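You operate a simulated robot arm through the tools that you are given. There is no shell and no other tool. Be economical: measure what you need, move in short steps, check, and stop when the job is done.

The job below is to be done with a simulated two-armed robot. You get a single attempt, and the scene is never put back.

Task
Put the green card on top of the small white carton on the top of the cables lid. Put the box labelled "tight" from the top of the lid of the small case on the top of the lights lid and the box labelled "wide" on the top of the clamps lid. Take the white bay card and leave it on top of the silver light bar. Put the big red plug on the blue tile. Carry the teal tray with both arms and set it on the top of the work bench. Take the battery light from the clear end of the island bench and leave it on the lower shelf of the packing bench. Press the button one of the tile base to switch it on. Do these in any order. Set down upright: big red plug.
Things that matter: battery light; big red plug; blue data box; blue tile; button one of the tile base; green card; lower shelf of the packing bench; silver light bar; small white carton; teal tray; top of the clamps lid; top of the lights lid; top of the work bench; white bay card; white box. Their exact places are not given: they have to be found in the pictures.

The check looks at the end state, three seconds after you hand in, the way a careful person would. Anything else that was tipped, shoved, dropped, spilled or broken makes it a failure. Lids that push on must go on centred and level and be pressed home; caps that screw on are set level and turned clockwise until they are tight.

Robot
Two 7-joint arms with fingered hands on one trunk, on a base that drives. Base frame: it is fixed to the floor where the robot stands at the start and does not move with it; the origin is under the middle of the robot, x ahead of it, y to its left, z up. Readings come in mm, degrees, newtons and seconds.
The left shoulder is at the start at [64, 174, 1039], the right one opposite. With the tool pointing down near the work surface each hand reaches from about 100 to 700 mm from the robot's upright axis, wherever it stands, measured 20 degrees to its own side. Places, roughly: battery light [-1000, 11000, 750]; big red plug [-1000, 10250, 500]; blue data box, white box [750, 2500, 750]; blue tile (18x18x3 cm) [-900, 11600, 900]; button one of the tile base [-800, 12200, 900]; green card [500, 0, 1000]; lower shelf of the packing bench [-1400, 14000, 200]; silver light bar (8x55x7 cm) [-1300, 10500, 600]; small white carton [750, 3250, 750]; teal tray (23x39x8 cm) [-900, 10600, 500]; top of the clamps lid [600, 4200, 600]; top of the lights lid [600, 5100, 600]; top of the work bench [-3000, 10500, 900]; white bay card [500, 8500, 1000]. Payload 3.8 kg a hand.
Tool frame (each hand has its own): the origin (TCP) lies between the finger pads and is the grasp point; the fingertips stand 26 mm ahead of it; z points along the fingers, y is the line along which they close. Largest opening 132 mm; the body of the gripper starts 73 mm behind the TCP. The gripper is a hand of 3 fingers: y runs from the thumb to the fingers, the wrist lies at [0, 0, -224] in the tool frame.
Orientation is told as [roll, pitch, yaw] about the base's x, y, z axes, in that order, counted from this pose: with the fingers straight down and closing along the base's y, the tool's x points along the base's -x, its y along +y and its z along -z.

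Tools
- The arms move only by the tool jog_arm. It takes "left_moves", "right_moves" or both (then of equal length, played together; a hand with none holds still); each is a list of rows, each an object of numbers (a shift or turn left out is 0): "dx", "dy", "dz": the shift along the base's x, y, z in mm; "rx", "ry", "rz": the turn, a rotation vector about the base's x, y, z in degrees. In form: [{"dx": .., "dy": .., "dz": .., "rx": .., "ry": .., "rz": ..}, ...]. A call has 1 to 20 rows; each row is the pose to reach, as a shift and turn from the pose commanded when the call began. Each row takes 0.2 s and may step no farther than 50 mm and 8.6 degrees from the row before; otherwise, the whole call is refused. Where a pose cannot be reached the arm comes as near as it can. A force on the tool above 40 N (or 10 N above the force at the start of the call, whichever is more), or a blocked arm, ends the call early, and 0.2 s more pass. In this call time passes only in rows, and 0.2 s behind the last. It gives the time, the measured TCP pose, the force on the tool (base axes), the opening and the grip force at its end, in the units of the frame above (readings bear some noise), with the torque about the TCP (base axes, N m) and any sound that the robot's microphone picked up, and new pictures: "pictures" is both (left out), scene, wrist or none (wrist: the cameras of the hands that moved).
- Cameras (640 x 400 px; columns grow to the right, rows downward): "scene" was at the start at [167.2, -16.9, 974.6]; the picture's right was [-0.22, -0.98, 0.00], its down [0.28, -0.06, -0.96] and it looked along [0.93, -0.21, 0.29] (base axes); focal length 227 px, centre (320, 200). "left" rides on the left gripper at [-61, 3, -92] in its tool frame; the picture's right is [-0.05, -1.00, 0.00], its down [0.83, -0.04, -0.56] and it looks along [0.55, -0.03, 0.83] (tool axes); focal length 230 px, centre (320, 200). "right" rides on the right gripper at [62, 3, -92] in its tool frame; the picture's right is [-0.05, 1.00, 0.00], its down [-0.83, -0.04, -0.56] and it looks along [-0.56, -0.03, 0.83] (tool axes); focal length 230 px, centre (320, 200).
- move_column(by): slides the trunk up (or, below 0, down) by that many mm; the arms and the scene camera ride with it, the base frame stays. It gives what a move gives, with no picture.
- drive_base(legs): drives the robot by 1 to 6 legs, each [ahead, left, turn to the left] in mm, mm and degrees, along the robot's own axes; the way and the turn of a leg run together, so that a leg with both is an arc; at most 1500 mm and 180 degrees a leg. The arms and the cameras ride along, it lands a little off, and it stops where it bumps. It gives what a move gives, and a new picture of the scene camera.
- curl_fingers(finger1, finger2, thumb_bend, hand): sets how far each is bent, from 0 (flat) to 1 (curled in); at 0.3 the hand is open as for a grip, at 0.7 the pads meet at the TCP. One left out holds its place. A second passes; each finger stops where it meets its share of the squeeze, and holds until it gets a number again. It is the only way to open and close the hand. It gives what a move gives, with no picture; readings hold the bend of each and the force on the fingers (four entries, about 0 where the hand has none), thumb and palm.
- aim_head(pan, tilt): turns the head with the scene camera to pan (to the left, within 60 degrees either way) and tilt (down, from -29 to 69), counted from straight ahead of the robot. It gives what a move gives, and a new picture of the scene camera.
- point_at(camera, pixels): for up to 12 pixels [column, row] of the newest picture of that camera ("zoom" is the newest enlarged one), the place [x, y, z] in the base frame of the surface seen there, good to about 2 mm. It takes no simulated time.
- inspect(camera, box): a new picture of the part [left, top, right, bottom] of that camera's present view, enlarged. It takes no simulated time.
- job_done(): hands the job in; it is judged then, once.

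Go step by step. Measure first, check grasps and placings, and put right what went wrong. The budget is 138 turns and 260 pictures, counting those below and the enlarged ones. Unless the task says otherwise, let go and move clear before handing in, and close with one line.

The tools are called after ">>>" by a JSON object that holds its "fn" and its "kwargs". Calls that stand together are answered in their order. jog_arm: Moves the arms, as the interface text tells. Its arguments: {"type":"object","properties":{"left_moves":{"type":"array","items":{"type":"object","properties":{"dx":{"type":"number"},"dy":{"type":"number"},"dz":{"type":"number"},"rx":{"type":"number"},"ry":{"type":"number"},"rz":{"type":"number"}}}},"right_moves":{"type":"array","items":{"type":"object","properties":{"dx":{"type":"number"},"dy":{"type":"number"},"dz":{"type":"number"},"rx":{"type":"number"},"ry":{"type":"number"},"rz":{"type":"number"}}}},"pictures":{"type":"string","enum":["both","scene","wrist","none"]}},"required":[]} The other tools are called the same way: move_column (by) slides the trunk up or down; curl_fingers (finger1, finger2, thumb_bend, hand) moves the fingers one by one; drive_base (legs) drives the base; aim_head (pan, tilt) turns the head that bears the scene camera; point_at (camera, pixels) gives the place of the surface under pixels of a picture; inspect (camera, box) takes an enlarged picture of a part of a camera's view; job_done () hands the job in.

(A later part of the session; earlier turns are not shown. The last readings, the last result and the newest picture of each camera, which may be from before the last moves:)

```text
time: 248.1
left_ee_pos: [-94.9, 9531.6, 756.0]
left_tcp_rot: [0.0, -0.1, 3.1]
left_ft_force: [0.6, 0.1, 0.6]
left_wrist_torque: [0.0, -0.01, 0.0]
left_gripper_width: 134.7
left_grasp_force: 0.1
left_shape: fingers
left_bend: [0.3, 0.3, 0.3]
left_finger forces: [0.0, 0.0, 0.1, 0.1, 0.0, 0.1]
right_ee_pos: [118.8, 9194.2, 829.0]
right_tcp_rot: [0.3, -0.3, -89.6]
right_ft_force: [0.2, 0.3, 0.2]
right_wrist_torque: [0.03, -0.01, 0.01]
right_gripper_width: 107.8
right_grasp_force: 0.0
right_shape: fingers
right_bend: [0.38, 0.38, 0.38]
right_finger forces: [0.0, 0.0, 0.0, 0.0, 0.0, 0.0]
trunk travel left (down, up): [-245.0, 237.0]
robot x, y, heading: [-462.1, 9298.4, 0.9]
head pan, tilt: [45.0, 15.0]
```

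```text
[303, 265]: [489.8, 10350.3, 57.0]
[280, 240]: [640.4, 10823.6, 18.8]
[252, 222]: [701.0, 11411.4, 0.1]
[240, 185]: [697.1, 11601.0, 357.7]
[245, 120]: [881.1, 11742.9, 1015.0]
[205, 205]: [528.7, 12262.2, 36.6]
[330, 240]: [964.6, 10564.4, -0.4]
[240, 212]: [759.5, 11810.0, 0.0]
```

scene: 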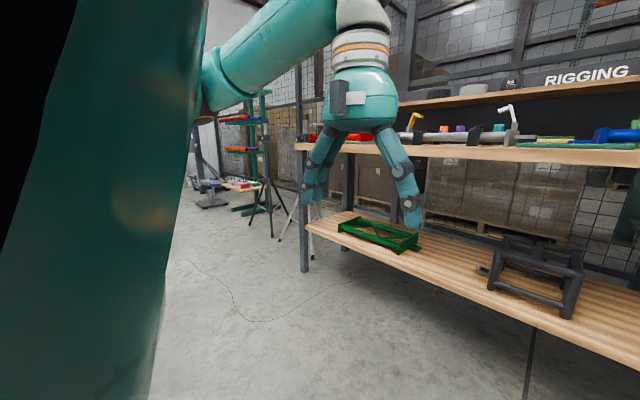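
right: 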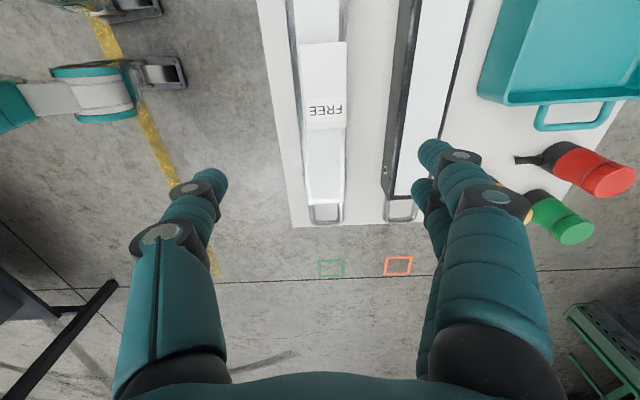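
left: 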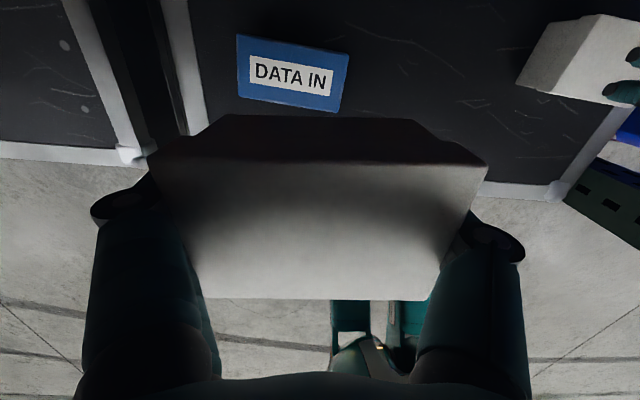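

Obstacles on that side are all at x>480, so the corridor is wide. I'll yaw the right hand back, turn around and slide alongside the bench.

>>> {"fn": "jog_arm", "kwargs": {"right_moves": [{"dx": -3, "rz": 8.2}, {"dx": -6, "rz": 16.4}, {"dx": -9, "rz": 24.6}, {"dx": -12, "rz": 32.8}, {"dx": -15, "rz": 41}, {"dx": -18, "rz": 49.2}, {"dx": -21, "rz": 57.4}, {"dx": -24, "rz": 65.6}, {"dx": -27, "rz": 73.8}, {"dx": -30, "dy": -20, "rz": 82}, {"dx": -30, "dy": -40, "rz": 90}], "pictures": "none"}}

>>> {"fn": "drive_base", "kwargs": {"legs": [[0, 0, 179], [0, -1080, 0]]}}

>>> {"fn": "aim_head", "kwargs": {"pan": 0, "tilt": 35}}

```text
time: 250.5
left_ee_pos: [-95.5, 9531.4, 756.3]
left_tcp_rot: [0.0, -0.1, 3.1]
left_ft_force: [-0.1, 0.5, -0.2]
left_wrist_torque: [0.01, -0.06, -0.02]
left_gripper_width: 134.8
left_grasp_force: 0.1
left_shape: fingers
left_bend: [0.3, 0.3, 0.3]
left_finger forces: [0.1, 0.0, 0.0, 0.0, 0.0, 0.1]
right_ee_pos: [88.1, 9153.6, 827.7]
right_tcp_rot: [0.2, -0.3, 0.5]
right_ft_force: [-0.3, 0.0, -0.6]
right_wrist_torque: [0.02, 0.02, 0.0]
right_gripper_width: 107.9
right_grasp_force: 0.1
right_shape: fingers
right_bend: [0.38, 0.38, 0.38]
right_finger forces: [0.1, 0.0, 0.1, 0.0, 0.0, 0.0]
trunk travel left (down, up): [-245.0, 237.0]
robot x, y, heading: [-464.1, 9295.7, 0.9]
head pan, tilt: [45.0, 15.0]
```

```text
time: 267.5
left_ee_pos: [-807.0, 10162.4, 757.4]
left_tcp_rot: [0.1, -0.2, 179.8]
left_ft_force: [0.8, 0.9, -0.6]
left_wrist_torque: [0.01, -0.02, 0.01]
left_gripper_width: 134.7
left_grasp_force: 0.1
left_shape: fingers
left_bend: [0.3, 0.3, 0.3]
left_finger forces: [0.0, 0.1, 0.1, 0.0, 0.0, 0.0]
right_ee_pos: [-968.5, 10550.9, 829.9]
right_tcp_rot: [0.2, -0.3, 177.0]
right_ft_force: [0.5, 0.0, 0.0]
right_wrist_torque: [0.01, -0.02, 0.03]
right_gripper_width: 107.8
right_grasp_force: 0.0
right_shape: fingers
right_bend: [0.38, 0.38, 0.38]
right_finger forces: [0.1, 0.1, 0.0, 0.0, 0.1, 0.1]
trunk travel left (down, up): [-245.0, 237.0]
robot x, y, heading: [-423.7, 10377.9, 177.7]
head pan, tilt: [45.0, 15.0]
```

scene: 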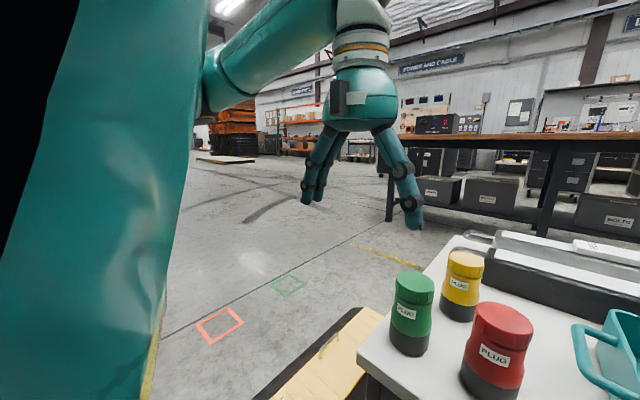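

```text
time: 268.6
left_ee_pos: [-807.2, 10162.1, 756.6]
left_tcp_rot: [0.0, 0.0, 179.7]
left_ft_force: [0.0, -0.7, 0.7]
left_wrist_torque: [0.01, 0.01, 0.04]
left_gripper_width: 135.1
left_grasp_force: 0.1
left_shape: fingers
left_bend: [0.3, 0.3, 0.3]
left_finger forces: [0.1, 0.0, 0.0, 0.1, 0.1, 0.1]
right_ee_pos: [-967.9, 10550.7, 829.9]
right_tcp_rot: [0.2, -0.3, 177.0]
right_ft_force: [-0.3, -0.1, 0.1]
right_wrist_torque: [0.0, 0.01, -0.03]
right_gripper_width: 107.9
right_grasp_force: 0.1
right_shape: fingers
right_bend: [0.38, 0.38, 0.38]
right_finger forces: [0.1, 0.1, 0.1, 0.0, 0.0, 0.0]
trunk travel left (down, up): [-245.0, 237.0]
robot x, y, heading: [-425.4, 10378.1, 177.4]
head pan, tilt: [0.0, 35.0]
```

scene: 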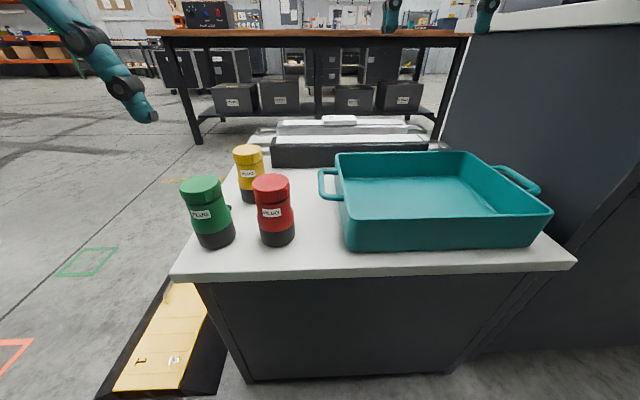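

A clear view of the red plug (273,208) and the tray. Measuring both.

>>> {"fn": "point_at", "kwargs": {"camera": "scene", "pixels": [[270, 183], [255, 195], [290, 193], [270, 210], [277, 240], [262, 240], [293, 230], [203, 187], [247, 152], [258, 225], [310, 262]]}}

>>> {"fn": "point_at", "kwargs": {"camera": "scene", "pixels": [[340, 156], [470, 154], [551, 212], [346, 220], [430, 190], [325, 172], [325, 198], [500, 170], [537, 188], [400, 250], [350, 240], [535, 235]]}}

>>> {"fn": "inspect", "kwargs": {"camera": "scene", "box": [170, 130, 350, 270]}}

```text
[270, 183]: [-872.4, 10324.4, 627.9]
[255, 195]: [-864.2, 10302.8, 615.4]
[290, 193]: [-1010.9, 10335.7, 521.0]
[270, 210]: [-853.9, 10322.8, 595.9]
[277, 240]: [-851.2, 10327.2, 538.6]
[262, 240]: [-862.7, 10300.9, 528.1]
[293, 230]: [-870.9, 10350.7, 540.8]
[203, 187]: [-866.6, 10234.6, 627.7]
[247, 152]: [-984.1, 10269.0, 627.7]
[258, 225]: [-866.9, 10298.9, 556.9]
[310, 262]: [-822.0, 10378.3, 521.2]
```

```text
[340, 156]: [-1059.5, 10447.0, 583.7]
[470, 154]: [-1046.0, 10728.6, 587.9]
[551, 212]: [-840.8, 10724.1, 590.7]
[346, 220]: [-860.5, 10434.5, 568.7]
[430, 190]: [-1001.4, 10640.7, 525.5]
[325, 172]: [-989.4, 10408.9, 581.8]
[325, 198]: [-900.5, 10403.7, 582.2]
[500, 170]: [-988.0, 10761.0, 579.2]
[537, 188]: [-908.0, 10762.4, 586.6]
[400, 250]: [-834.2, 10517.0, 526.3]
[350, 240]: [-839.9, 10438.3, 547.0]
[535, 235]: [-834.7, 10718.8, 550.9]
```

```text
2.86 times, centred on (260, 200) of scene
```

zoom: 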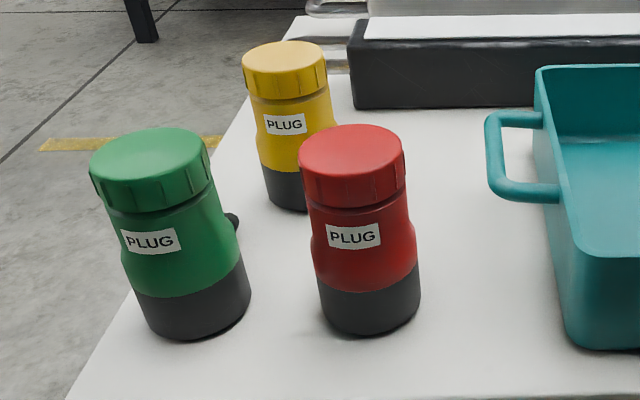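

The red plug is about 58 mm across, axis near (-881,10325), z 521–629, with neighbours close in y. I'll yaw the left hand 90° so it closes along x, and position it above the plug.

>>> {"fn": "jog_arm", "kwargs": {"left_moves": [{"dx": -7, "dy": 13, "rz": 8.2}, {"dx": -14, "dy": 26, "rz": 16.4}, {"dx": -20, "dy": 40, "rz": 24.6}, {"dx": -27, "dy": 53, "rz": 32.8}, {"dx": -34, "dy": 66, "rz": 41}, {"dx": -41, "dy": 80, "rz": 49.2}, {"dx": -48, "dy": 95, "rz": 57.4}, {"dx": -54, "dy": 110, "rz": 65.6}, {"dx": -60, "dy": 130, "rz": 73.8}, {"dx": -67, "dy": 145, "rz": 82}, {"dx": -74, "dy": 163, "rz": 90}], "pictures": "both"}}

```text
time: 271.0
left_ee_pos: [-881.0, 10326.0, 755.9]
left_tcp_rot: [0.1, 0.0, -90.0]
left_ft_force: [0.6, 0.4, -0.1]
left_wrist_torque: [0.01, -0.01, -0.03]
left_gripper_width: 134.7
left_grasp_force: 0.0
left_shape: fingers
left_bend: [0.3, 0.3, 0.3]
left_finger forces: [0.0, 0.1, 0.0, 0.0, 0.1, 0.0]
right_ee_pos: [-968.4, 10550.9, 829.7]
right_tcp_rot: [0.3, -0.3, 177.1]
right_ft_force: [-0.5, -0.1, -0.8]
right_wrist_torque: [0.01, -0.04, 0.02]
right_gripper_width: 108.2
right_grasp_force: 0.0
right_shape: fingers
right_bend: [0.38, 0.38, 0.38]
right_finger forces: [0.0, 0.0, 0.0, 0.1, 0.0, 0.0]
trunk travel left (down, up): [-245.0, 237.0]
robot x, y, heading: [-426.3, 10374.7, 177.9]
head pan, tilt: [0.0, 35.0]
```

scene: 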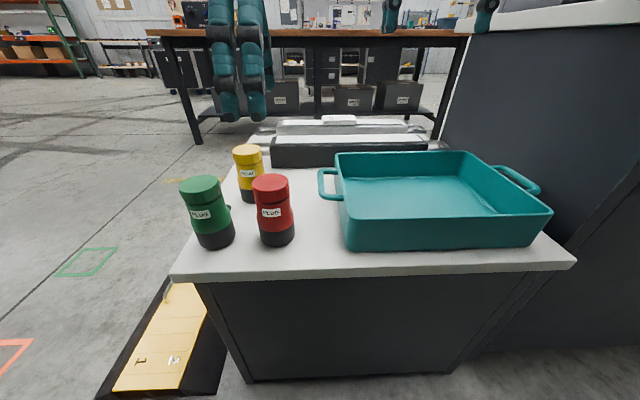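
left: 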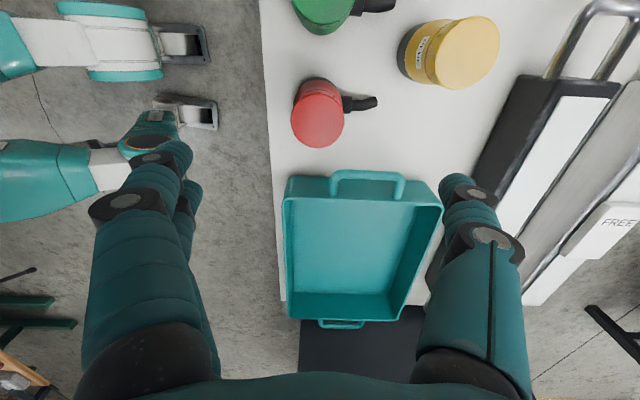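

The plug (318,113) lies straight under the hand with its spout toward -x (360,103). Measuring its top and then descending.

>>> {"fn": "point_at", "kwargs": {"camera": "left", "pixels": [[318, 125], [293, 120], [343, 120], [318, 146], [318, 105], [375, 102], [352, 104]]}}

```text
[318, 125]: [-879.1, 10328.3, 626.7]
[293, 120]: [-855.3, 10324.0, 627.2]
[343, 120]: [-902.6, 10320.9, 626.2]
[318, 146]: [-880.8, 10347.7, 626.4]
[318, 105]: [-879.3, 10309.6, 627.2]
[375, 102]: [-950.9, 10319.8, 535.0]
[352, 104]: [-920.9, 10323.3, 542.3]
```

>>> {"fn": "jog_arm", "kwargs": {"left_moves": [{"dx": 2, "dy": -2, "dz": -45}, {"dx": 2, "dy": -2, "dz": -90}, {"dx": 2, "dy": -2, "dz": -130}, {"dx": 2, "dy": -2, "dz": -166}], "pictures": "scene"}}

>>> {"fn": "curl_fingers", "kwargs": {"hand": "left", "finger1": 0.72, "finger2": 0.72, "thumb_bend": 0.72}}

>>> {"fn": "inspect", "kwargs": {"camera": "scene", "box": [170, 110, 370, 270]}}

```text
time: 272.0
left_ee_pos: [-879.9, 10323.9, 591.1]
left_tcp_rot: [0.0, -0.1, -90.4]
left_ft_force: [-0.3, -0.9, -0.5]
left_wrist_torque: [-0.01, 0.01, -0.03]
left_gripper_width: 134.9
left_grasp_force: 0.0
left_shape: fingers
left_bend: [0.3, 0.3, 0.3]
left_finger forces: [0.1, 0.0, 0.0, 0.1, 0.0, 0.0]
right_ee_pos: [-968.3, 10550.9, 829.2]
right_tcp_rot: [0.2, -0.4, 177.0]
right_ft_force: [0.4, -0.3, 0.4]
right_wrist_torque: [0.02, 0.01, -0.03]
right_gripper_width: 107.8
right_grasp_force: 0.0
right_shape: fingers
right_bend: [0.38, 0.38, 0.38]
right_finger forces: [0.0, 0.0, 0.0, 0.1, 0.0, 0.0]
trunk travel left (down, up): [-245.0, 237.0]
robot x, y, heading: [-425.8, 10377.6, 177.5]
head pan, tilt: [0.0, 35.0]
```

scene: 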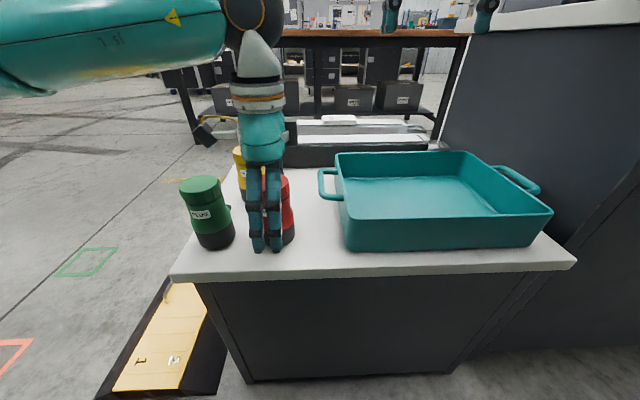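

```text
time: 273.0
left_ee_pos: [-879.8, 10324.5, 590.6]
left_tcp_rot: [0.1, -0.1, -90.3]
left_ft_force: [-0.1, -1.2, 0.2]
left_wrist_torque: [0.0, 0.0, -0.02]
left_gripper_width: 52.5
left_grasp_force: 23.0
left_shape: fingers
left_bend: [0.56, 0.56, 0.6]
left_finger forces: [11.8, 11.6, 0.0, 0.0, 23.1, 0.1]
right_ee_pos: [-967.7, 10550.3, 828.2]
right_tcp_rot: [0.2, -0.2, 177.0]
right_ft_force: [0.0, -0.1, 0.5]
right_wrist_torque: [-0.02, 0.0, 0.01]
right_gripper_width: 108.0
right_grasp_force: 0.2
right_shape: fingers
right_bend: [0.38, 0.38, 0.38]
right_finger forces: [0.1, 0.1, 0.0, 0.1, 0.0, 0.0]
trunk travel left (down, up): [-245.0, 237.0]
robot x, y, heading: [-426.4, 10377.9, 177.5]
head pan, tilt: [0.0, 35.0]
```

```text
2.50 times, centred on (270, 190) of scene
```

zoom: 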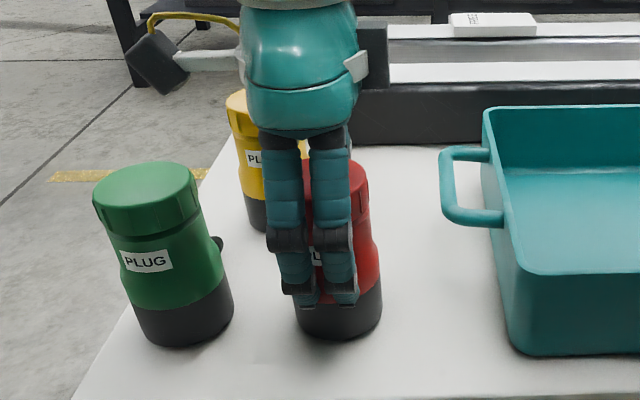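

Gripped (12/12/23 N). Lifting the plug and checking the grasp.

>>> {"fn": "jog_arm", "kwargs": {"left_moves": [{"dz": 10}, {"dz": 40}, {"dz": 80}, {"dz": 120}, {"dz": 165}, {"dz": 210}, {"dz": 250}], "pictures": "both"}}

```text
time: 274.6
left_ee_pos: [-877.4, 10324.1, 841.5]
left_tcp_rot: [0.0, 0.0, -90.3]
left_ft_force: [0.6, 0.4, -3.3]
left_wrist_torque: [0.0, -0.02, 0.01]
left_gripper_width: 52.4
left_grasp_force: 22.8
left_shape: fingers
left_bend: [0.56, 0.56, 0.6]
left_finger forces: [11.8, 11.6, 0.0, 0.1, 23.0, 0.0]
right_ee_pos: [-967.7, 10550.2, 829.0]
right_tcp_rot: [0.2, -0.3, 177.0]
right_ft_force: [0.1, 0.3, 0.2]
right_wrist_torque: [0.01, 0.04, 0.0]
right_gripper_width: 107.8
right_grasp_force: 0.0
right_shape: fingers
right_bend: [0.38, 0.38, 0.38]
right_finger forces: [0.0, 0.0, 0.0, 0.0, 0.0, 0.1]
trunk travel left (down, up): [-245.0, 237.0]
robot x, y, heading: [-425.8, 10379.8, 177.4]
head pan, tilt: [0.0, 35.0]
```

scene: 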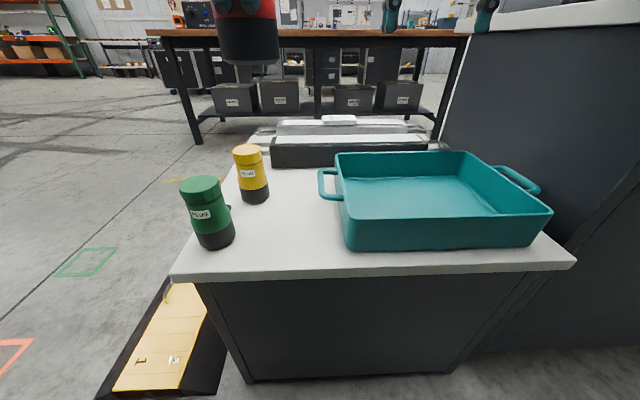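
left: 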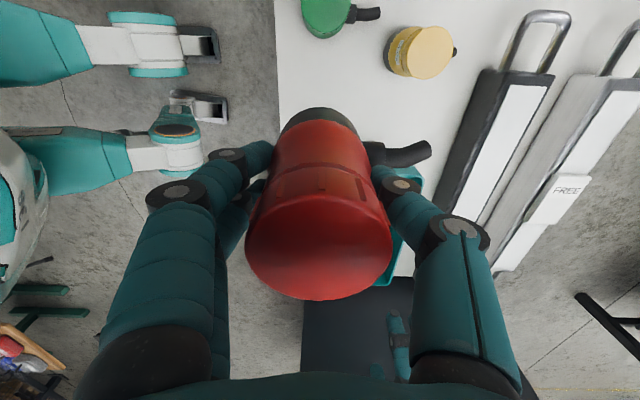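

The plug is held upright (bottom 70 mm below the TCP). I'll raise the trunk, back off, and slide along to y≈11500.

>>> {"fn": "move_column", "kwargs": {"by": 230}}

>>> {"fn": "drive_base", "kwargs": {"legs": [[-250, 0, 2.3], [0, -1120, 0]]}}

>>> {"fn": "aim_head", "kwargs": {"pan": 0, "tilt": 25}}

```text
time: 277.0
left_ee_pos: [-879.3, 10322.8, 1068.9]
left_tcp_rot: [0.1, 0.0, -90.3]
left_ft_force: [0.3, -0.8, -3.4]
left_wrist_torque: [0.0, -0.03, 0.02]
left_gripper_width: 52.4
left_grasp_force: 23.0
left_shape: fingers
left_bend: [0.56, 0.56, 0.6]
left_finger forces: [11.9, 11.6, 0.0, 0.0, 23.1, 0.0]
right_ee_pos: [-968.4, 10550.4, 1057.3]
right_tcp_rot: [0.1, -0.2, 177.0]
right_ft_force: [0.1, -0.1, 0.5]
right_wrist_torque: [-0.04, -0.02, 0.0]
right_gripper_width: 107.6
right_grasp_force: 0.0
right_shape: fingers
right_bend: [0.38, 0.38, 0.38]
right_finger forces: [0.0, 0.1, 0.1, 0.0, 0.0, 0.0]
trunk travel left (down, up): [-475.0, 7.0]
robot x, y, heading: [-426.5, 10374.8, 177.7]
head pan, tilt: [0.0, 35.0]
```

```text
time: 288.4
left_ee_pos: [-642.0, 11397.3, 1070.2]
left_tcp_rot: [-0.1, -0.1, -86.7]
left_ft_force: [-0.2, -0.1, -2.8]
left_wrist_torque: [-0.02, -0.01, -0.03]
left_gripper_width: 52.6
left_grasp_force: 23.8
left_shape: fingers
left_bend: [0.56, 0.56, 0.6]
left_finger forces: [11.8, 11.5, 0.0, 0.1, 23.0, 0.1]
right_ee_pos: [-746.0, 11618.9, 1059.9]
right_tcp_rot: [0.2, -0.4, -179.4]
right_ft_force: [0.2, -0.1, 0.5]
right_wrist_torque: [-0.04, 0.0, 0.0]
right_gripper_width: 107.7
right_grasp_force: 0.1
right_shape: fingers
right_bend: [0.38, 0.38, 0.38]
right_finger forces: [0.0, 0.0, 0.1, 0.0, 0.0, 0.0]
trunk travel left (down, up): [-475.0, 7.0]
robot x, y, heading: [-190.4, 11478.2, -178.7]
head pan, tilt: [0.0, 35.0]
```

scene: 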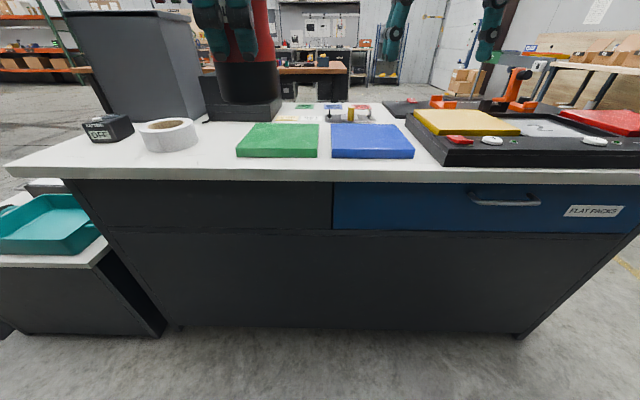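

```text
time: 289.1
left_ee_pos: [-642.6, 11397.9, 1070.0]
left_tcp_rot: [0.0, -0.1, -86.7]
left_ft_force: [0.2, 1.0, -2.8]
left_wrist_torque: [0.05, 0.03, 0.02]
left_gripper_width: 52.2
left_grasp_force: 23.2
left_shape: fingers
left_bend: [0.56, 0.56, 0.6]
left_finger forces: [11.8, 11.7, 0.0, 0.1, 23.0, 0.0]
right_ee_pos: [-745.0, 11618.6, 1057.9]
right_tcp_rot: [0.2, -0.3, -179.4]
right_ft_force: [-0.4, 0.3, -0.4]
right_wrist_torque: [-0.01, 0.0, -0.01]
right_gripper_width: 108.1
right_grasp_force: 0.1
right_shape: fingers
right_bend: [0.38, 0.38, 0.38]
right_finger forces: [0.0, 0.0, 0.0, 0.0, 0.0, 0.0]
trunk travel left (down, up): [-475.0, 7.0]
robot x, y, heading: [-192.6, 11474.7, -178.4]
head pan, tilt: [0.0, 25.0]
```

scene: 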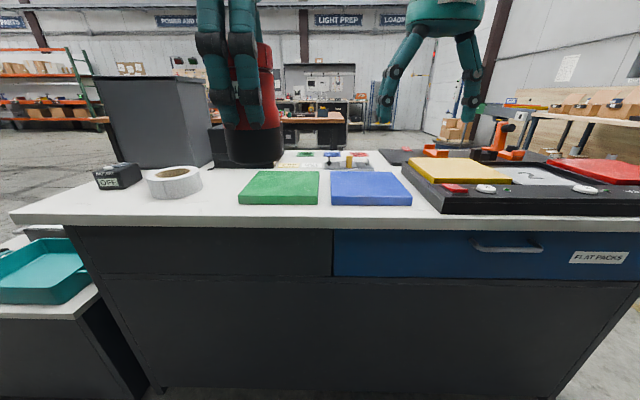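

The blue tile is at (370,187), the battery light at (117,177), and the tile base with its buttons at right (453,189). Measuring.

>>> {"fn": "point_at", "kwargs": {"camera": "scene", "pixels": [[335, 175], [398, 175], [410, 200], [332, 202], [370, 187], [280, 187], [300, 212], [100, 172], [136, 172], [110, 168], [115, 185], [175, 180]]}}

>>> {"fn": "inspect", "kwargs": {"camera": "scene", "box": [400, 120, 640, 230]}}

>>> {"fn": "inspect", "kwargs": {"camera": "scene", "box": [70, 140, 210, 220]}}

```text
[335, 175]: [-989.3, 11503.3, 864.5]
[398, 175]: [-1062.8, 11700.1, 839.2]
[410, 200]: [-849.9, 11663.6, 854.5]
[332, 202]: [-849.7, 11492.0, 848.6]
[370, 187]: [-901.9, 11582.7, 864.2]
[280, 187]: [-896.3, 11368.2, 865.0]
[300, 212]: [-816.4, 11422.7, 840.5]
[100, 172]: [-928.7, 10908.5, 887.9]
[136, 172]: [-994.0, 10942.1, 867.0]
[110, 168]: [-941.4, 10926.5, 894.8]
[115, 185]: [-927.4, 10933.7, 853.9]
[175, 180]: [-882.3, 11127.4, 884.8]
```

```text
2.67 times, centred on (520, 175) of scene
```

zoom: 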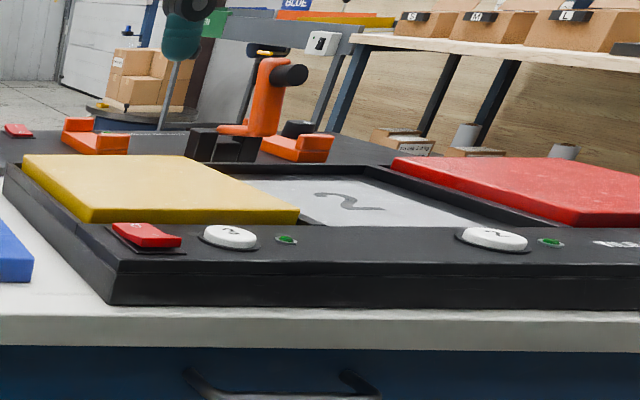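

```text
4.57 times, centred on (140, 180) of scene
```

zoom: 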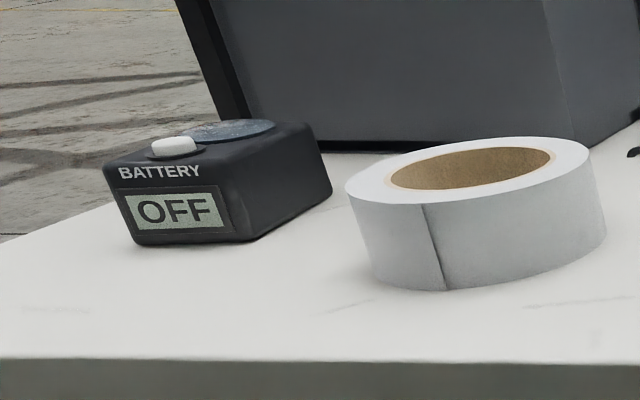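

The blue tile top is z≈864, centre near (-920,11585). Checking the orange clamp height beside it and the button labels.

>>> {"fn": "point_at", "kwargs": {"camera": "scene", "pixels": [[508, 128], [497, 140], [430, 152], [460, 170], [443, 195], [453, 189], [486, 189], [585, 189], [500, 178], [340, 172], [396, 173], [372, 173]]}}

>>> {"fn": "inspect", "kwargs": {"camera": "scene", "box": [440, 175, 610, 200]}}

```text
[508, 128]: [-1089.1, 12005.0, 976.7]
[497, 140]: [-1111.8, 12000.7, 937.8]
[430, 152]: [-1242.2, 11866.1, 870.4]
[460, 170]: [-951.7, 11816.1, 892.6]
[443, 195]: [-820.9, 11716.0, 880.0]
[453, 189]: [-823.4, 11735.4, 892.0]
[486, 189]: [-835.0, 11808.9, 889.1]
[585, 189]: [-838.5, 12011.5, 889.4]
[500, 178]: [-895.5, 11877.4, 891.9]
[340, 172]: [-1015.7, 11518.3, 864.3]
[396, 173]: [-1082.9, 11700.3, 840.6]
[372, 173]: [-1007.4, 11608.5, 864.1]
```

```text
3.76 times, centred on (525, 188) of scene
```

zoom: 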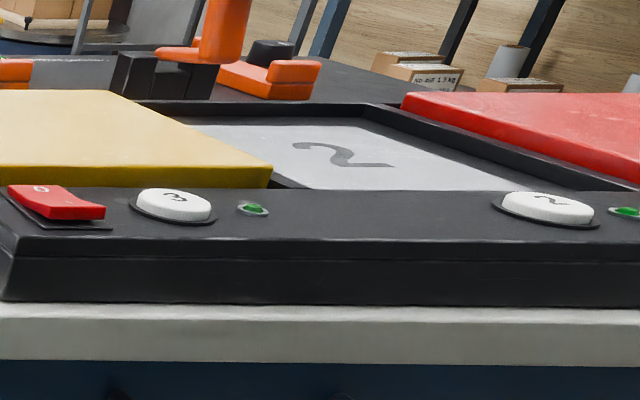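

Button one should be the next along, near (-838,12215). Now approaching to place the plug: sliding right 110 mm and ahead 120 mm.

>>> {"fn": "drive_base", "kwargs": {"legs": [[120, -110, 0]]}}

>>> {"fn": "aim_head", "kwargs": {"pan": 0, "tilt": 35}}

>>> {"fn": "point_at", "kwargs": {"camera": "scene", "pixels": [[320, 150]]}}

```text
time: 290.8
left_ee_pos: [-763.6, 11504.2, 1070.4]
left_tcp_rot: [0.0, -0.1, -86.9]
left_ft_force: [0.5, -0.3, -3.3]
left_wrist_torque: [-0.04, -0.01, 0.0]
left_gripper_width: 52.3
left_grasp_force: 22.8
left_shape: fingers
left_bend: [0.56, 0.56, 0.6]
left_finger forces: [11.8, 11.6, 0.0, 0.0, 23.0, 0.0]
right_ee_pos: [-865.5, 11725.4, 1060.3]
right_tcp_rot: [0.2, -0.4, -179.5]
right_ft_force: [0.8, 0.3, 0.3]
right_wrist_torque: [0.0, 0.0, 0.02]
right_gripper_width: 107.9
right_grasp_force: 0.1
right_shape: fingers
right_bend: [0.38, 0.38, 0.38]
right_finger forces: [0.1, 0.0, 0.0, 0.0, 0.0, 0.0]
trunk travel left (down, up): [-475.0, 7.0]
robot x, y, heading: [-311.0, 11587.0, -178.9]
head pan, tilt: [0.0, 25.0]
```

scene: 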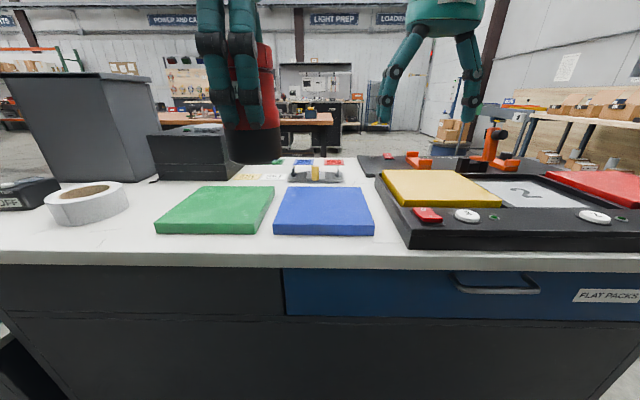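

```text
time: 291.5
left_ee_pos: [-761.9, 11503.4, 1070.3]
left_tcp_rot: [0.1, -0.1, -86.8]
left_ft_force: [-0.2, -0.1, -3.2]
left_wrist_torque: [0.02, -0.03, 0.02]
left_gripper_width: 52.4
left_grasp_force: 23.9
left_shape: fingers
left_bend: [0.56, 0.56, 0.6]
left_finger forces: [11.8, 11.6, 0.1, 0.1, 23.0, 0.0]
right_ee_pos: [-865.3, 11724.1, 1058.7]
right_tcp_rot: [0.1, -0.4, -179.5]
right_ft_force: [0.2, -0.3, 0.0]
right_wrist_torque: [0.0, -0.03, 0.0]
right_gripper_width: 107.8
right_grasp_force: 0.0
right_shape: fingers
right_bend: [0.38, 0.38, 0.38]
right_finger forces: [0.0, 0.0, 0.0, 0.0, 0.1, 0.1]
trunk travel left (down, up): [-475.0, 7.0]
robot x, y, heading: [-317.0, 11584.2, -178.6]
head pan, tilt: [0.0, 35.0]
```

scene: 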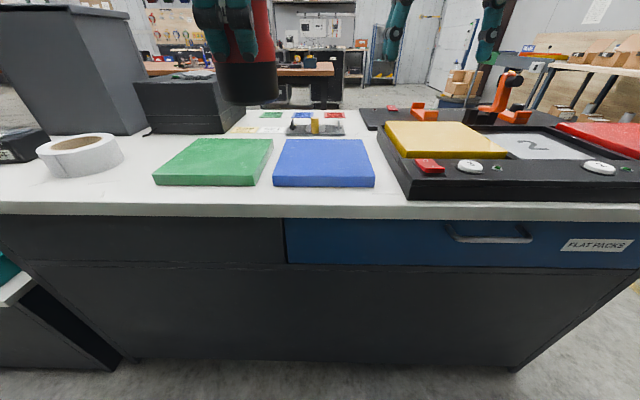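

```text
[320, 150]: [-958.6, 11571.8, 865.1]
```

I'll move the plug over the tile centre (-935,11585) and lower to just above it, moving the right hand aside a little.

>>> {"fn": "jog_arm", "kwargs": {"left_moves": [{"dx": -35, "dy": 16, "dz": 0}, {"dx": -70, "dy": 32}, {"dx": -105, "dy": 48}, {"dx": -140, "dy": 64, "dz": -10}, {"dx": -172, "dy": 81, "dz": -30}, {"dx": -172, "dy": 81, "dz": -70}, {"dx": -172, "dy": 81, "dz": -110}, {"dx": -172, "dy": 81, "dz": -130}], "right_moves": [{"dy": 10}, {"dy": 20}, {"dy": 30}, {"dy": 40}, {"dy": 50}, {"dy": 60}, {"dy": 60}, {"dy": 60}], "pictures": "scene"}}

```text
time: 293.3
left_ee_pos: [-917.7, 11575.0, 959.2]
left_tcp_rot: [0.0, -0.1, -86.8]
left_ft_force: [0.3, -0.6, -3.1]
left_wrist_torque: [0.0, 0.02, -0.04]
left_gripper_width: 52.3
left_grasp_force: 23.0
left_shape: fingers
left_bend: [0.56, 0.56, 0.6]
left_finger forces: [11.5, 11.7, 0.0, 0.1, 22.8, 0.0]
left hand out of reach, approached as far as the arm can: row 5, 6, 7, 8
right_ee_pos: [-865.6, 11785.5, 1059.1]
right_tcp_rot: [0.2, -0.5, -179.5]
right_ft_force: [0.5, 0.6, 0.6]
right_wrist_torque: [-0.02, 0.02, 0.03]
right_gripper_width: 107.7
right_grasp_force: 0.1
right_shape: fingers
right_bend: [0.38, 0.38, 0.38]
right_finger forces: [0.0, 0.0, 0.0, 0.0, 0.0, 0.1]
trunk travel left (down, up): [-475.0, 7.0]
robot x, y, heading: [-312.2, 11584.6, -178.9]
head pan, tilt: [0.0, 35.0]
```

scene: 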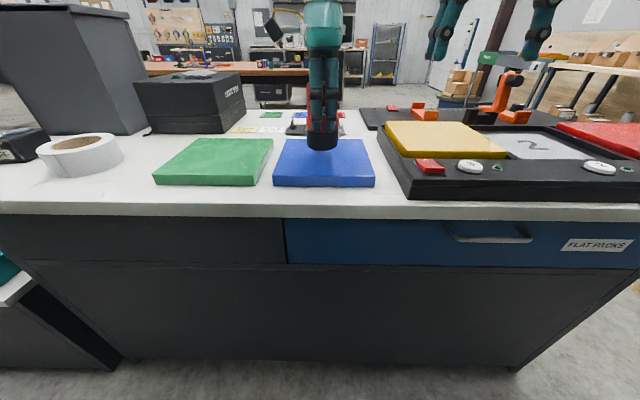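

The reach limit stopped it at (-918,11575), still well on the tile. I'll lower using the trunk in a small step.

>>> {"fn": "move_column", "kwargs": {"by": -20}}

>>> {"fn": "inspect", "kwargs": {"camera": "scene", "box": [250, 80, 400, 200]}}

```text
time: 293.9
left_ee_pos: [-917.0, 11576.7, 939.6]
left_tcp_rot: [-0.1, -0.1, -86.7]
left_ft_force: [0.1, 0.2, -2.7]
left_wrist_torque: [0.01, 0.04, 0.01]
left_gripper_width: 51.9
left_grasp_force: 23.6
left_shape: fingers
left_bend: [0.56, 0.56, 0.62]
left_finger forces: [11.8, 12.0, 0.0, 0.0, 23.4, 0.0]
right_ee_pos: [-865.0, 11785.4, 1040.6]
right_tcp_rot: [0.2, -0.4, -179.5]
right_ft_force: [-1.1, 0.3, 0.6]
right_wrist_torque: [-0.01, 0.02, 0.01]
right_gripper_width: 108.0
right_grasp_force: 0.0
right_shape: fingers
right_bend: [0.38, 0.38, 0.38]
right_finger forces: [0.1, 0.0, 0.0, 0.0, 0.0, 0.1]
trunk travel left (down, up): [-455.0, 27.0]
robot x, y, heading: [-314.9, 11585.1, -178.9]
head pan, tilt: [0.0, 35.0]
```

```text
3.33 times, centred on (325, 140) of scene
```

zoom: 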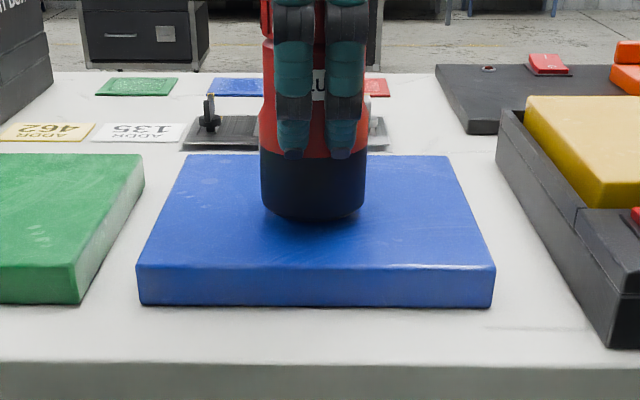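

About 5 mm above the tile. Lowering by the trunk a further 4 mm, then checking for contact.

>>> {"fn": "move_column", "kwargs": {"by": -4}}

>>> {"fn": "move_column", "kwargs": {"by": -2}}

```text
time: 294.5
left_ee_pos: [-917.4, 11577.6, 935.1]
left_tcp_rot: [0.0, -0.1, -86.8]
left_ft_force: [1.1, -0.6, -2.1]
left_wrist_torque: [0.01, 0.01, 0.02]
left_gripper_width: 52.4
left_grasp_force: 24.0
left_shape: fingers
left_bend: [0.56, 0.56, 0.62]
left_finger forces: [11.7, 12.0, 0.0, 0.0, 23.3, 0.0]
right_ee_pos: [-865.9, 11783.9, 1034.5]
right_tcp_rot: [0.1, -0.4, -179.4]
right_ft_force: [-0.1, 0.1, -0.5]
right_wrist_torque: [0.01, 0.02, -0.02]
right_gripper_width: 107.9
right_grasp_force: 0.1
right_shape: fingers
right_bend: [0.38, 0.38, 0.38]
right_finger forces: [0.0, 0.1, 0.0, 0.0, 0.1, 0.0]
trunk travel left (down, up): [-451.0, 31.0]
robot x, y, heading: [-310.3, 11583.3, -179.0]
head pan, tilt: [0.0, 35.0]
```

```text
time: 295.0
left_ee_pos: [-918.5, 11576.6, 933.3]
left_tcp_rot: [0.0, 0.0, -86.9]
left_ft_force: [-0.2, -0.8, 0.4]
left_wrist_torque: [0.02, -0.09, -0.02]
left_gripper_width: 52.1
left_grasp_force: 23.7
left_shape: fingers
left_bend: [0.56, 0.56, 0.62]
left_finger forces: [11.7, 11.8, 0.0, 0.0, 23.5, 0.0]
right_ee_pos: [-864.8, 11784.1, 1033.3]
right_tcp_rot: [0.2, -0.4, -179.5]
right_ft_force: [1.1, 0.0, 0.0]
right_wrist_torque: [0.01, -0.03, -0.03]
right_gripper_width: 107.7
right_grasp_force: 0.1
right_shape: fingers
right_bend: [0.38, 0.38, 0.38]
right_finger forces: [0.0, 0.0, 0.0, 0.0, 0.0, 0.0]
trunk travel left (down, up): [-449.0, 33.0]
robot x, y, heading: [-311.6, 11581.0, -178.7]
head pan, tilt: [0.0, 35.0]
```

The plug rests on the tile (load gone). Opening and raising straight up.

>>> {"fn": "curl_fingers", "kwargs": {"hand": "left", "finger1": 0.3, "finger2": 0.3, "thumb_bend": 0.3}}

>>> {"fn": "move_column", "kwargs": {"by": 33}}

>>> {"fn": "jog_arm", "kwargs": {"left_moves": [{"dx": 8, "dy": -4, "dz": 20}, {"dx": 10, "dy": -6, "dz": 50}, {"dx": 17, "dy": -8, "dz": 80}, {"dx": 30, "dy": -15, "dz": 110}, {"dx": 60, "dy": -30, "dz": 125}, {"dx": 100, "dy": -50, "dz": 125}], "pictures": "scene"}}

```text
time: 296.0
left_ee_pos: [-917.4, 11577.4, 933.8]
left_tcp_rot: [0.0, -0.1, -86.9]
left_ft_force: [-0.7, -0.4, 0.3]
left_wrist_torque: [-0.04, -0.01, 0.01]
left_gripper_width: 134.0
left_grasp_force: 0.0
left_shape: fingers
left_bend: [0.3, 0.3, 0.3]
left_finger forces: [0.0, 0.0, 0.0, 0.1, 0.0, 0.0]
right_ee_pos: [-865.1, 11784.2, 1033.3]
right_tcp_rot: [0.2, -0.4, -179.5]
right_ft_force: [-0.1, 1.0, 0.1]
right_wrist_torque: [0.0, -0.01, 0.0]
right_gripper_width: 107.8
right_grasp_force: 0.0
right_shape: fingers
right_bend: [0.38, 0.38, 0.38]
right_finger forces: [0.1, 0.0, 0.0, 0.0, 0.0, 0.0]
trunk travel left (down, up): [-449.0, 33.0]
robot x, y, heading: [-311.5, 11582.2, -178.9]
head pan, tilt: [0.0, 35.0]
```

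```text
time: 296.8
left_ee_pos: [-918.4, 11576.6, 985.1]
left_tcp_rot: [-1.8, 0.0, -86.9]
left_ft_force: [0.0, -0.5, 0.1]
left_wrist_torque: [0.01, -0.02, -0.01]
left_gripper_width: 134.2
left_grasp_force: 0.1
left_shape: fingers
left_bend: [0.3, 0.3, 0.3]
left_finger forces: [0.1, 0.1, 0.0, 0.0, 0.0, 0.0]
right_ee_pos: [-866.4, 11784.4, 1063.9]
right_tcp_rot: [0.1, -0.2, -179.5]
right_ft_force: [-0.1, 0.0, -1.1]
right_wrist_torque: [0.02, 0.0, -0.03]
right_gripper_width: 107.7
right_grasp_force: 0.1
right_shape: fingers
right_bend: [0.38, 0.38, 0.38]
right_finger forces: [0.0, 0.0, 0.1, 0.0, 0.1, 0.0]
trunk travel left (down, up): [-482.0, 0.0]
robot x, y, heading: [-312.6, 11584.7, -178.8]
head pan, tilt: [0.0, 35.0]
```

```text
time: 298.2
left_ee_pos: [-817.5, 11524.7, 1110.3]
left_tcp_rot: [-1.9, 0.1, -86.8]
left_ft_force: [0.0, -0.2, 0.7]
left_wrist_torque: [0.03, -0.01, 0.0]
left_gripper_width: 134.1
left_grasp_force: 0.1
left_shape: fingers
left_bend: [0.3, 0.3, 0.3]
left_finger forces: [0.0, 0.1, 0.0, 0.0, 0.1, 0.1]
right_ee_pos: [-864.3, 11784.2, 1066.8]
right_tcp_rot: [0.0, -0.4, -179.3]
right_ft_force: [0.5, -0.3, 0.8]
right_wrist_torque: [0.04, 0.02, 0.01]
right_gripper_width: 107.8
right_grasp_force: 0.0
right_shape: fingers
right_bend: [0.38, 0.38, 0.38]
right_finger forces: [0.0, 0.1, 0.0, 0.1, 0.1, 0.1]
trunk travel left (down, up): [-482.0, 0.0]
robot x, y, heading: [-312.8, 11583.8, -178.7]
head pan, tilt: [0.0, 35.0]
```

scene: 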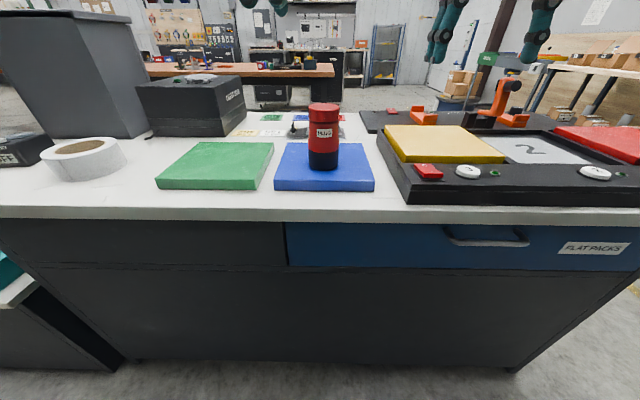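

The red plug stands upright on the blue tile. Now moving along to button one.

>>> {"fn": "drive_base", "kwargs": {"legs": [[-120, 0, -1.2], [0, -480, 0]]}}

>>> {"fn": "point_at", "kwargs": {"camera": "scene", "pixels": [[320, 200], [250, 180], [400, 180]]}}

>>> {"fn": "inspect", "kwargs": {"camera": "scene", "box": [100, 100, 640, 300]}}

```text
time: 303.7
left_ee_pos: [-697.2, 12009.7, 1110.4]
left_tcp_rot: [-2.0, -0.1, -88.1]
left_ft_force: [-0.8, 0.4, -0.9]
left_wrist_torque: [0.0, 0.01, 0.01]
left_gripper_width: 133.9
left_grasp_force: 0.1
left_shape: fingers
left_bend: [0.3, 0.3, 0.3]
left_finger forces: [0.0, 0.0, 0.1, 0.0, 0.0, 0.1]
right_ee_pos: [-738.2, 12270.7, 1065.3]
right_tcp_rot: [0.3, -0.4, 179.3]
right_ft_force: [-0.4, -0.2, 0.1]
right_wrist_torque: [-0.03, 0.0, 0.02]
right_gripper_width: 107.7
right_grasp_force: 0.1
right_shape: fingers
right_bend: [0.38, 0.38, 0.38]
right_finger forces: [0.1, 0.0, 0.1, 0.1, 0.0, 0.0]
trunk travel left (down, up): [-482.0, 0.0]
robot x, y, heading: [-191.2, 12056.2, 180.0]
head pan, tilt: [0.0, 35.0]
```

scene: 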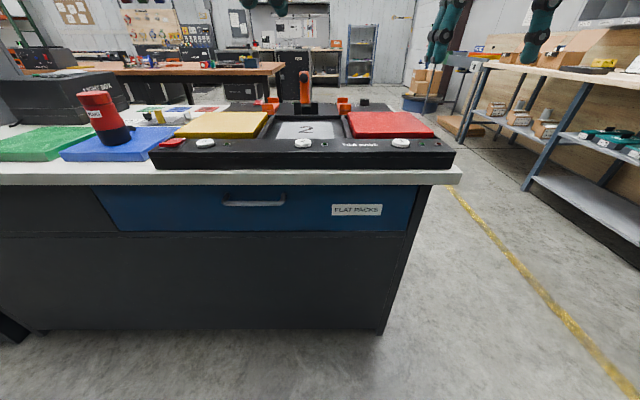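

```text
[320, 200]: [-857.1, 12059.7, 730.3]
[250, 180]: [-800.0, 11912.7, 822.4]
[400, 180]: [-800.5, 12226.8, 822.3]
```

```text
1.19 times, centred on (370, 200) of scene
```

zoom: 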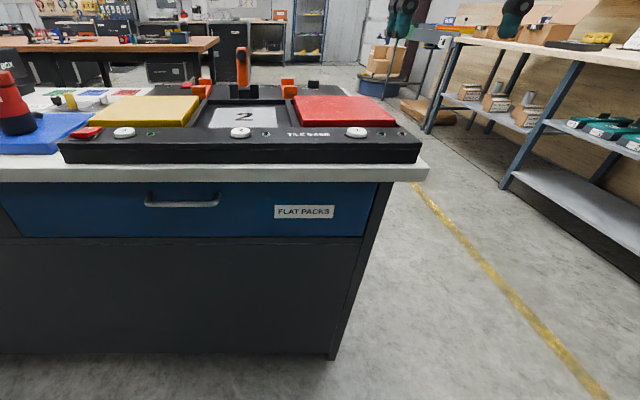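

Button one is at (400,142). Zooming in on it.

>>> {"fn": "inspect", "kwargs": {"camera": "scene", "box": [290, 125, 460, 175]}}

>>> {"fn": "point_at", "kwargs": {"camera": "scene", "pixels": [[400, 142], [393, 142], [408, 142], [400, 139], [304, 143], [420, 146], [205, 143], [400, 150]]}}

>>> {"fn": "inspect", "kwargs": {"camera": "scene", "box": [60, 80, 240, 180]}}

```text
3.76 times, centred on (375, 150) of scene
```

zoom: 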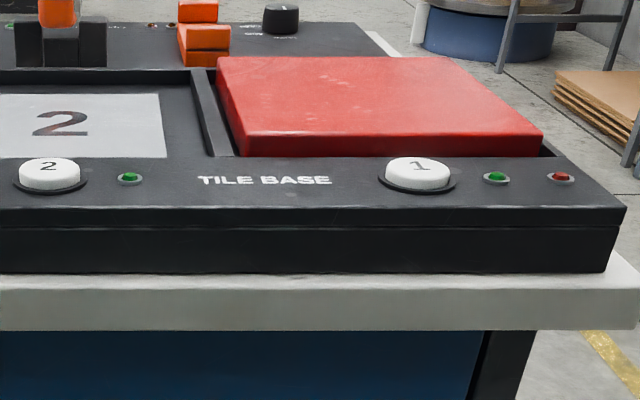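

```text
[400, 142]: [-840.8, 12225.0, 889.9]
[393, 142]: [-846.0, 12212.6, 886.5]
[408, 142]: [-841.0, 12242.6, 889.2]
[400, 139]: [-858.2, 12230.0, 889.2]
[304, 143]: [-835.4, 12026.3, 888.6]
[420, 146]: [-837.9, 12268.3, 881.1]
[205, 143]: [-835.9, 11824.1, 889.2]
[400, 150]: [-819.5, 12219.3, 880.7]
```

```text
3.56 times, centred on (150, 130) of scene
```

zoom: 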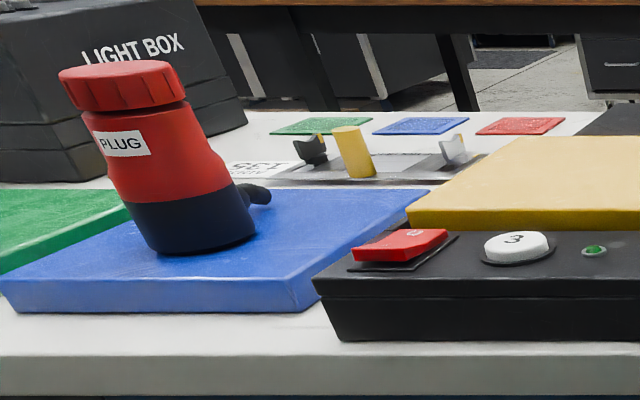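

Button one's top is at about (-845,12228,889.5), a 32 mm white disc. I'll close the right fingers and bring them above it.

>>> {"fn": "curl_fingers", "kwargs": {"hand": "right", "finger1": 0.7, "finger2": 0.7, "thumb_bend": 0.7}}

>>> {"fn": "jog_arm", "kwargs": {"right_moves": [{"dx": -30, "dy": -14, "dz": -25}, {"dx": -60, "dy": -28, "dz": -50}, {"dx": -90, "dy": -40, "dz": -75}, {"dx": -107, "dy": -43, "dz": -105}, {"dx": -107, "dy": -43, "dz": -130}], "pictures": "both"}}

>>> {"fn": "inspect", "kwargs": {"camera": "scene", "box": [340, 80, 460, 180]}}

```text
time: 304.7
left_ee_pos: [-696.3, 12011.4, 1110.8]
left_tcp_rot: [-1.9, 0.0, -88.1]
left_ft_force: [-0.7, 0.2, 0.0]
left_wrist_torque: [0.03, -0.04, 0.0]
left_gripper_width: 134.2
left_grasp_force: 0.0
left_shape: fingers
left_bend: [0.3, 0.3, 0.3]
left_finger forces: [0.0, 0.1, 0.0, 0.1, 0.1, 0.0]
right_ee_pos: [-739.3, 12269.9, 1065.7]
right_tcp_rot: [0.2, -0.4, 179.3]
right_ft_force: [-0.1, 0.0, -1.3]
right_wrist_torque: [0.02, -0.01, 0.0]
right_gripper_width: 6.4
right_grasp_force: 0.0
right_shape: fingers
right_bend: [0.7, 0.7, 0.7]
right_finger forces: [0.1, 0.0, 0.0, 0.0, 0.0, 0.1]
trunk travel left (down, up): [-482.0, 0.0]
robot x, y, heading: [-190.2, 12056.3, 179.9]
head pan, tilt: [0.0, 35.0]
```

```text
time: 305.9
left_ee_pos: [-697.5, 12009.2, 1110.2]
left_tcp_rot: [-2.0, 0.0, -88.1]
left_ft_force: [-0.5, -0.6, 0.3]
left_wrist_torque: [-0.01, 0.01, -0.01]
left_gripper_width: 134.2
left_grasp_force: 0.0
left_shape: fingers
left_bend: [0.3, 0.3, 0.3]
left_finger forces: [0.0, 0.0, 0.0, 0.0, 0.1, 0.1]
right_ee_pos: [-834.1, 12228.9, 934.5]
right_tcp_rot: [0.1, -0.4, 179.2]
right_ft_force: [0.2, 0.2, 0.4]
right_wrist_torque: [-0.03, -0.03, 0.05]
right_gripper_width: 6.0
right_grasp_force: 0.0
right_shape: fingers
right_bend: [0.7, 0.7, 0.7]
right_finger forces: [0.1, 0.0, 0.0, 0.1, 0.0, 0.0]
right hand out of reach, approached as far as the arm can: row 4, 5
trunk travel left (down, up): [-482.0, 0.0]
robot x, y, heading: [-189.6, 12059.4, 180.0]
head pan, tilt: [0.0, 35.0]
```

scene: 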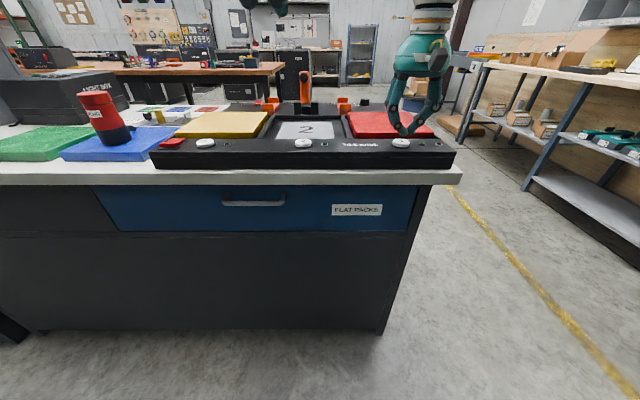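
right: 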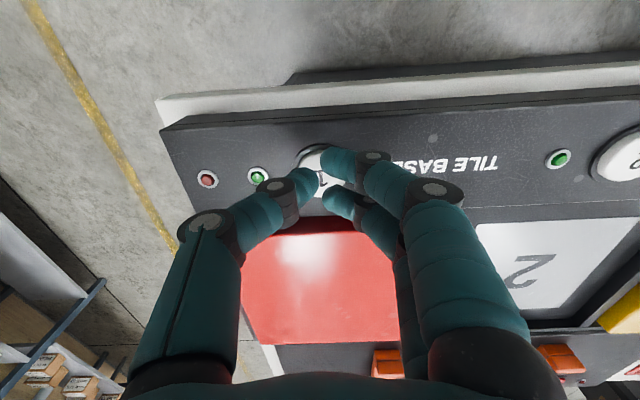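

```text
4.00 times, centred on (400, 130) of scene
```

zoom: 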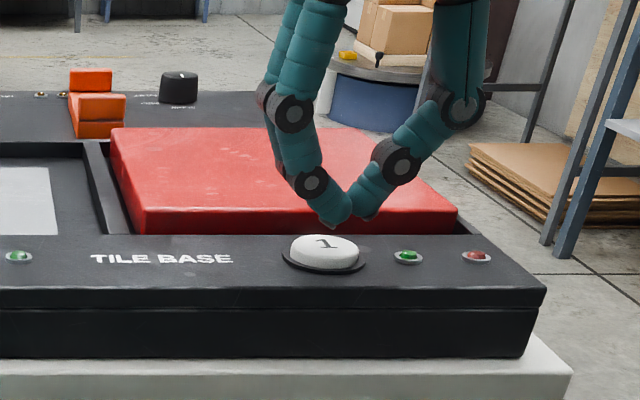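

>>> {"fn": "point_at", "kwargs": {"camera": "right", "pixels": [[310, 155], [303, 162], [320, 145], [335, 152], [300, 225], [340, 225], [322, 185], [258, 176], [345, 160], [335, 205], [310, 180]]}}

>>> {"fn": "inspect", "kwargs": {"camera": "right", "box": [240, 120, 400, 220]}}

```text
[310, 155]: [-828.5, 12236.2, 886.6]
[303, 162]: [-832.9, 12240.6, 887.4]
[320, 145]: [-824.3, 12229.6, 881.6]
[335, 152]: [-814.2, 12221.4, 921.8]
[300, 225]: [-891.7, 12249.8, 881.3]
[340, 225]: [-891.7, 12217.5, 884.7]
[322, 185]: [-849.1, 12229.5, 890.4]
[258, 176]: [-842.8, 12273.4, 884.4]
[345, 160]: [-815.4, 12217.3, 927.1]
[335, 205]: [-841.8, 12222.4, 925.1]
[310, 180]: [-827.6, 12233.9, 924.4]
```

```text
4.00 times, centred on (320, 170) of right
```

zoom: 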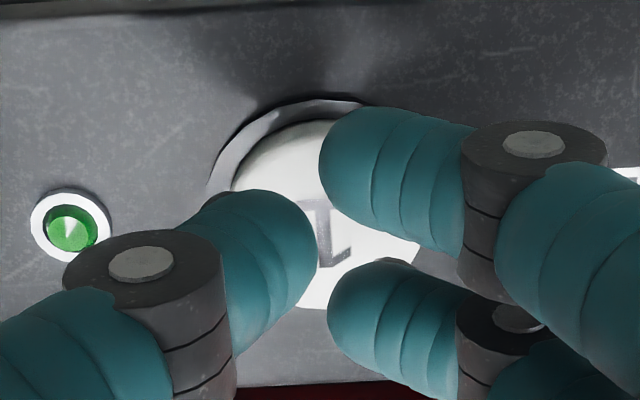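

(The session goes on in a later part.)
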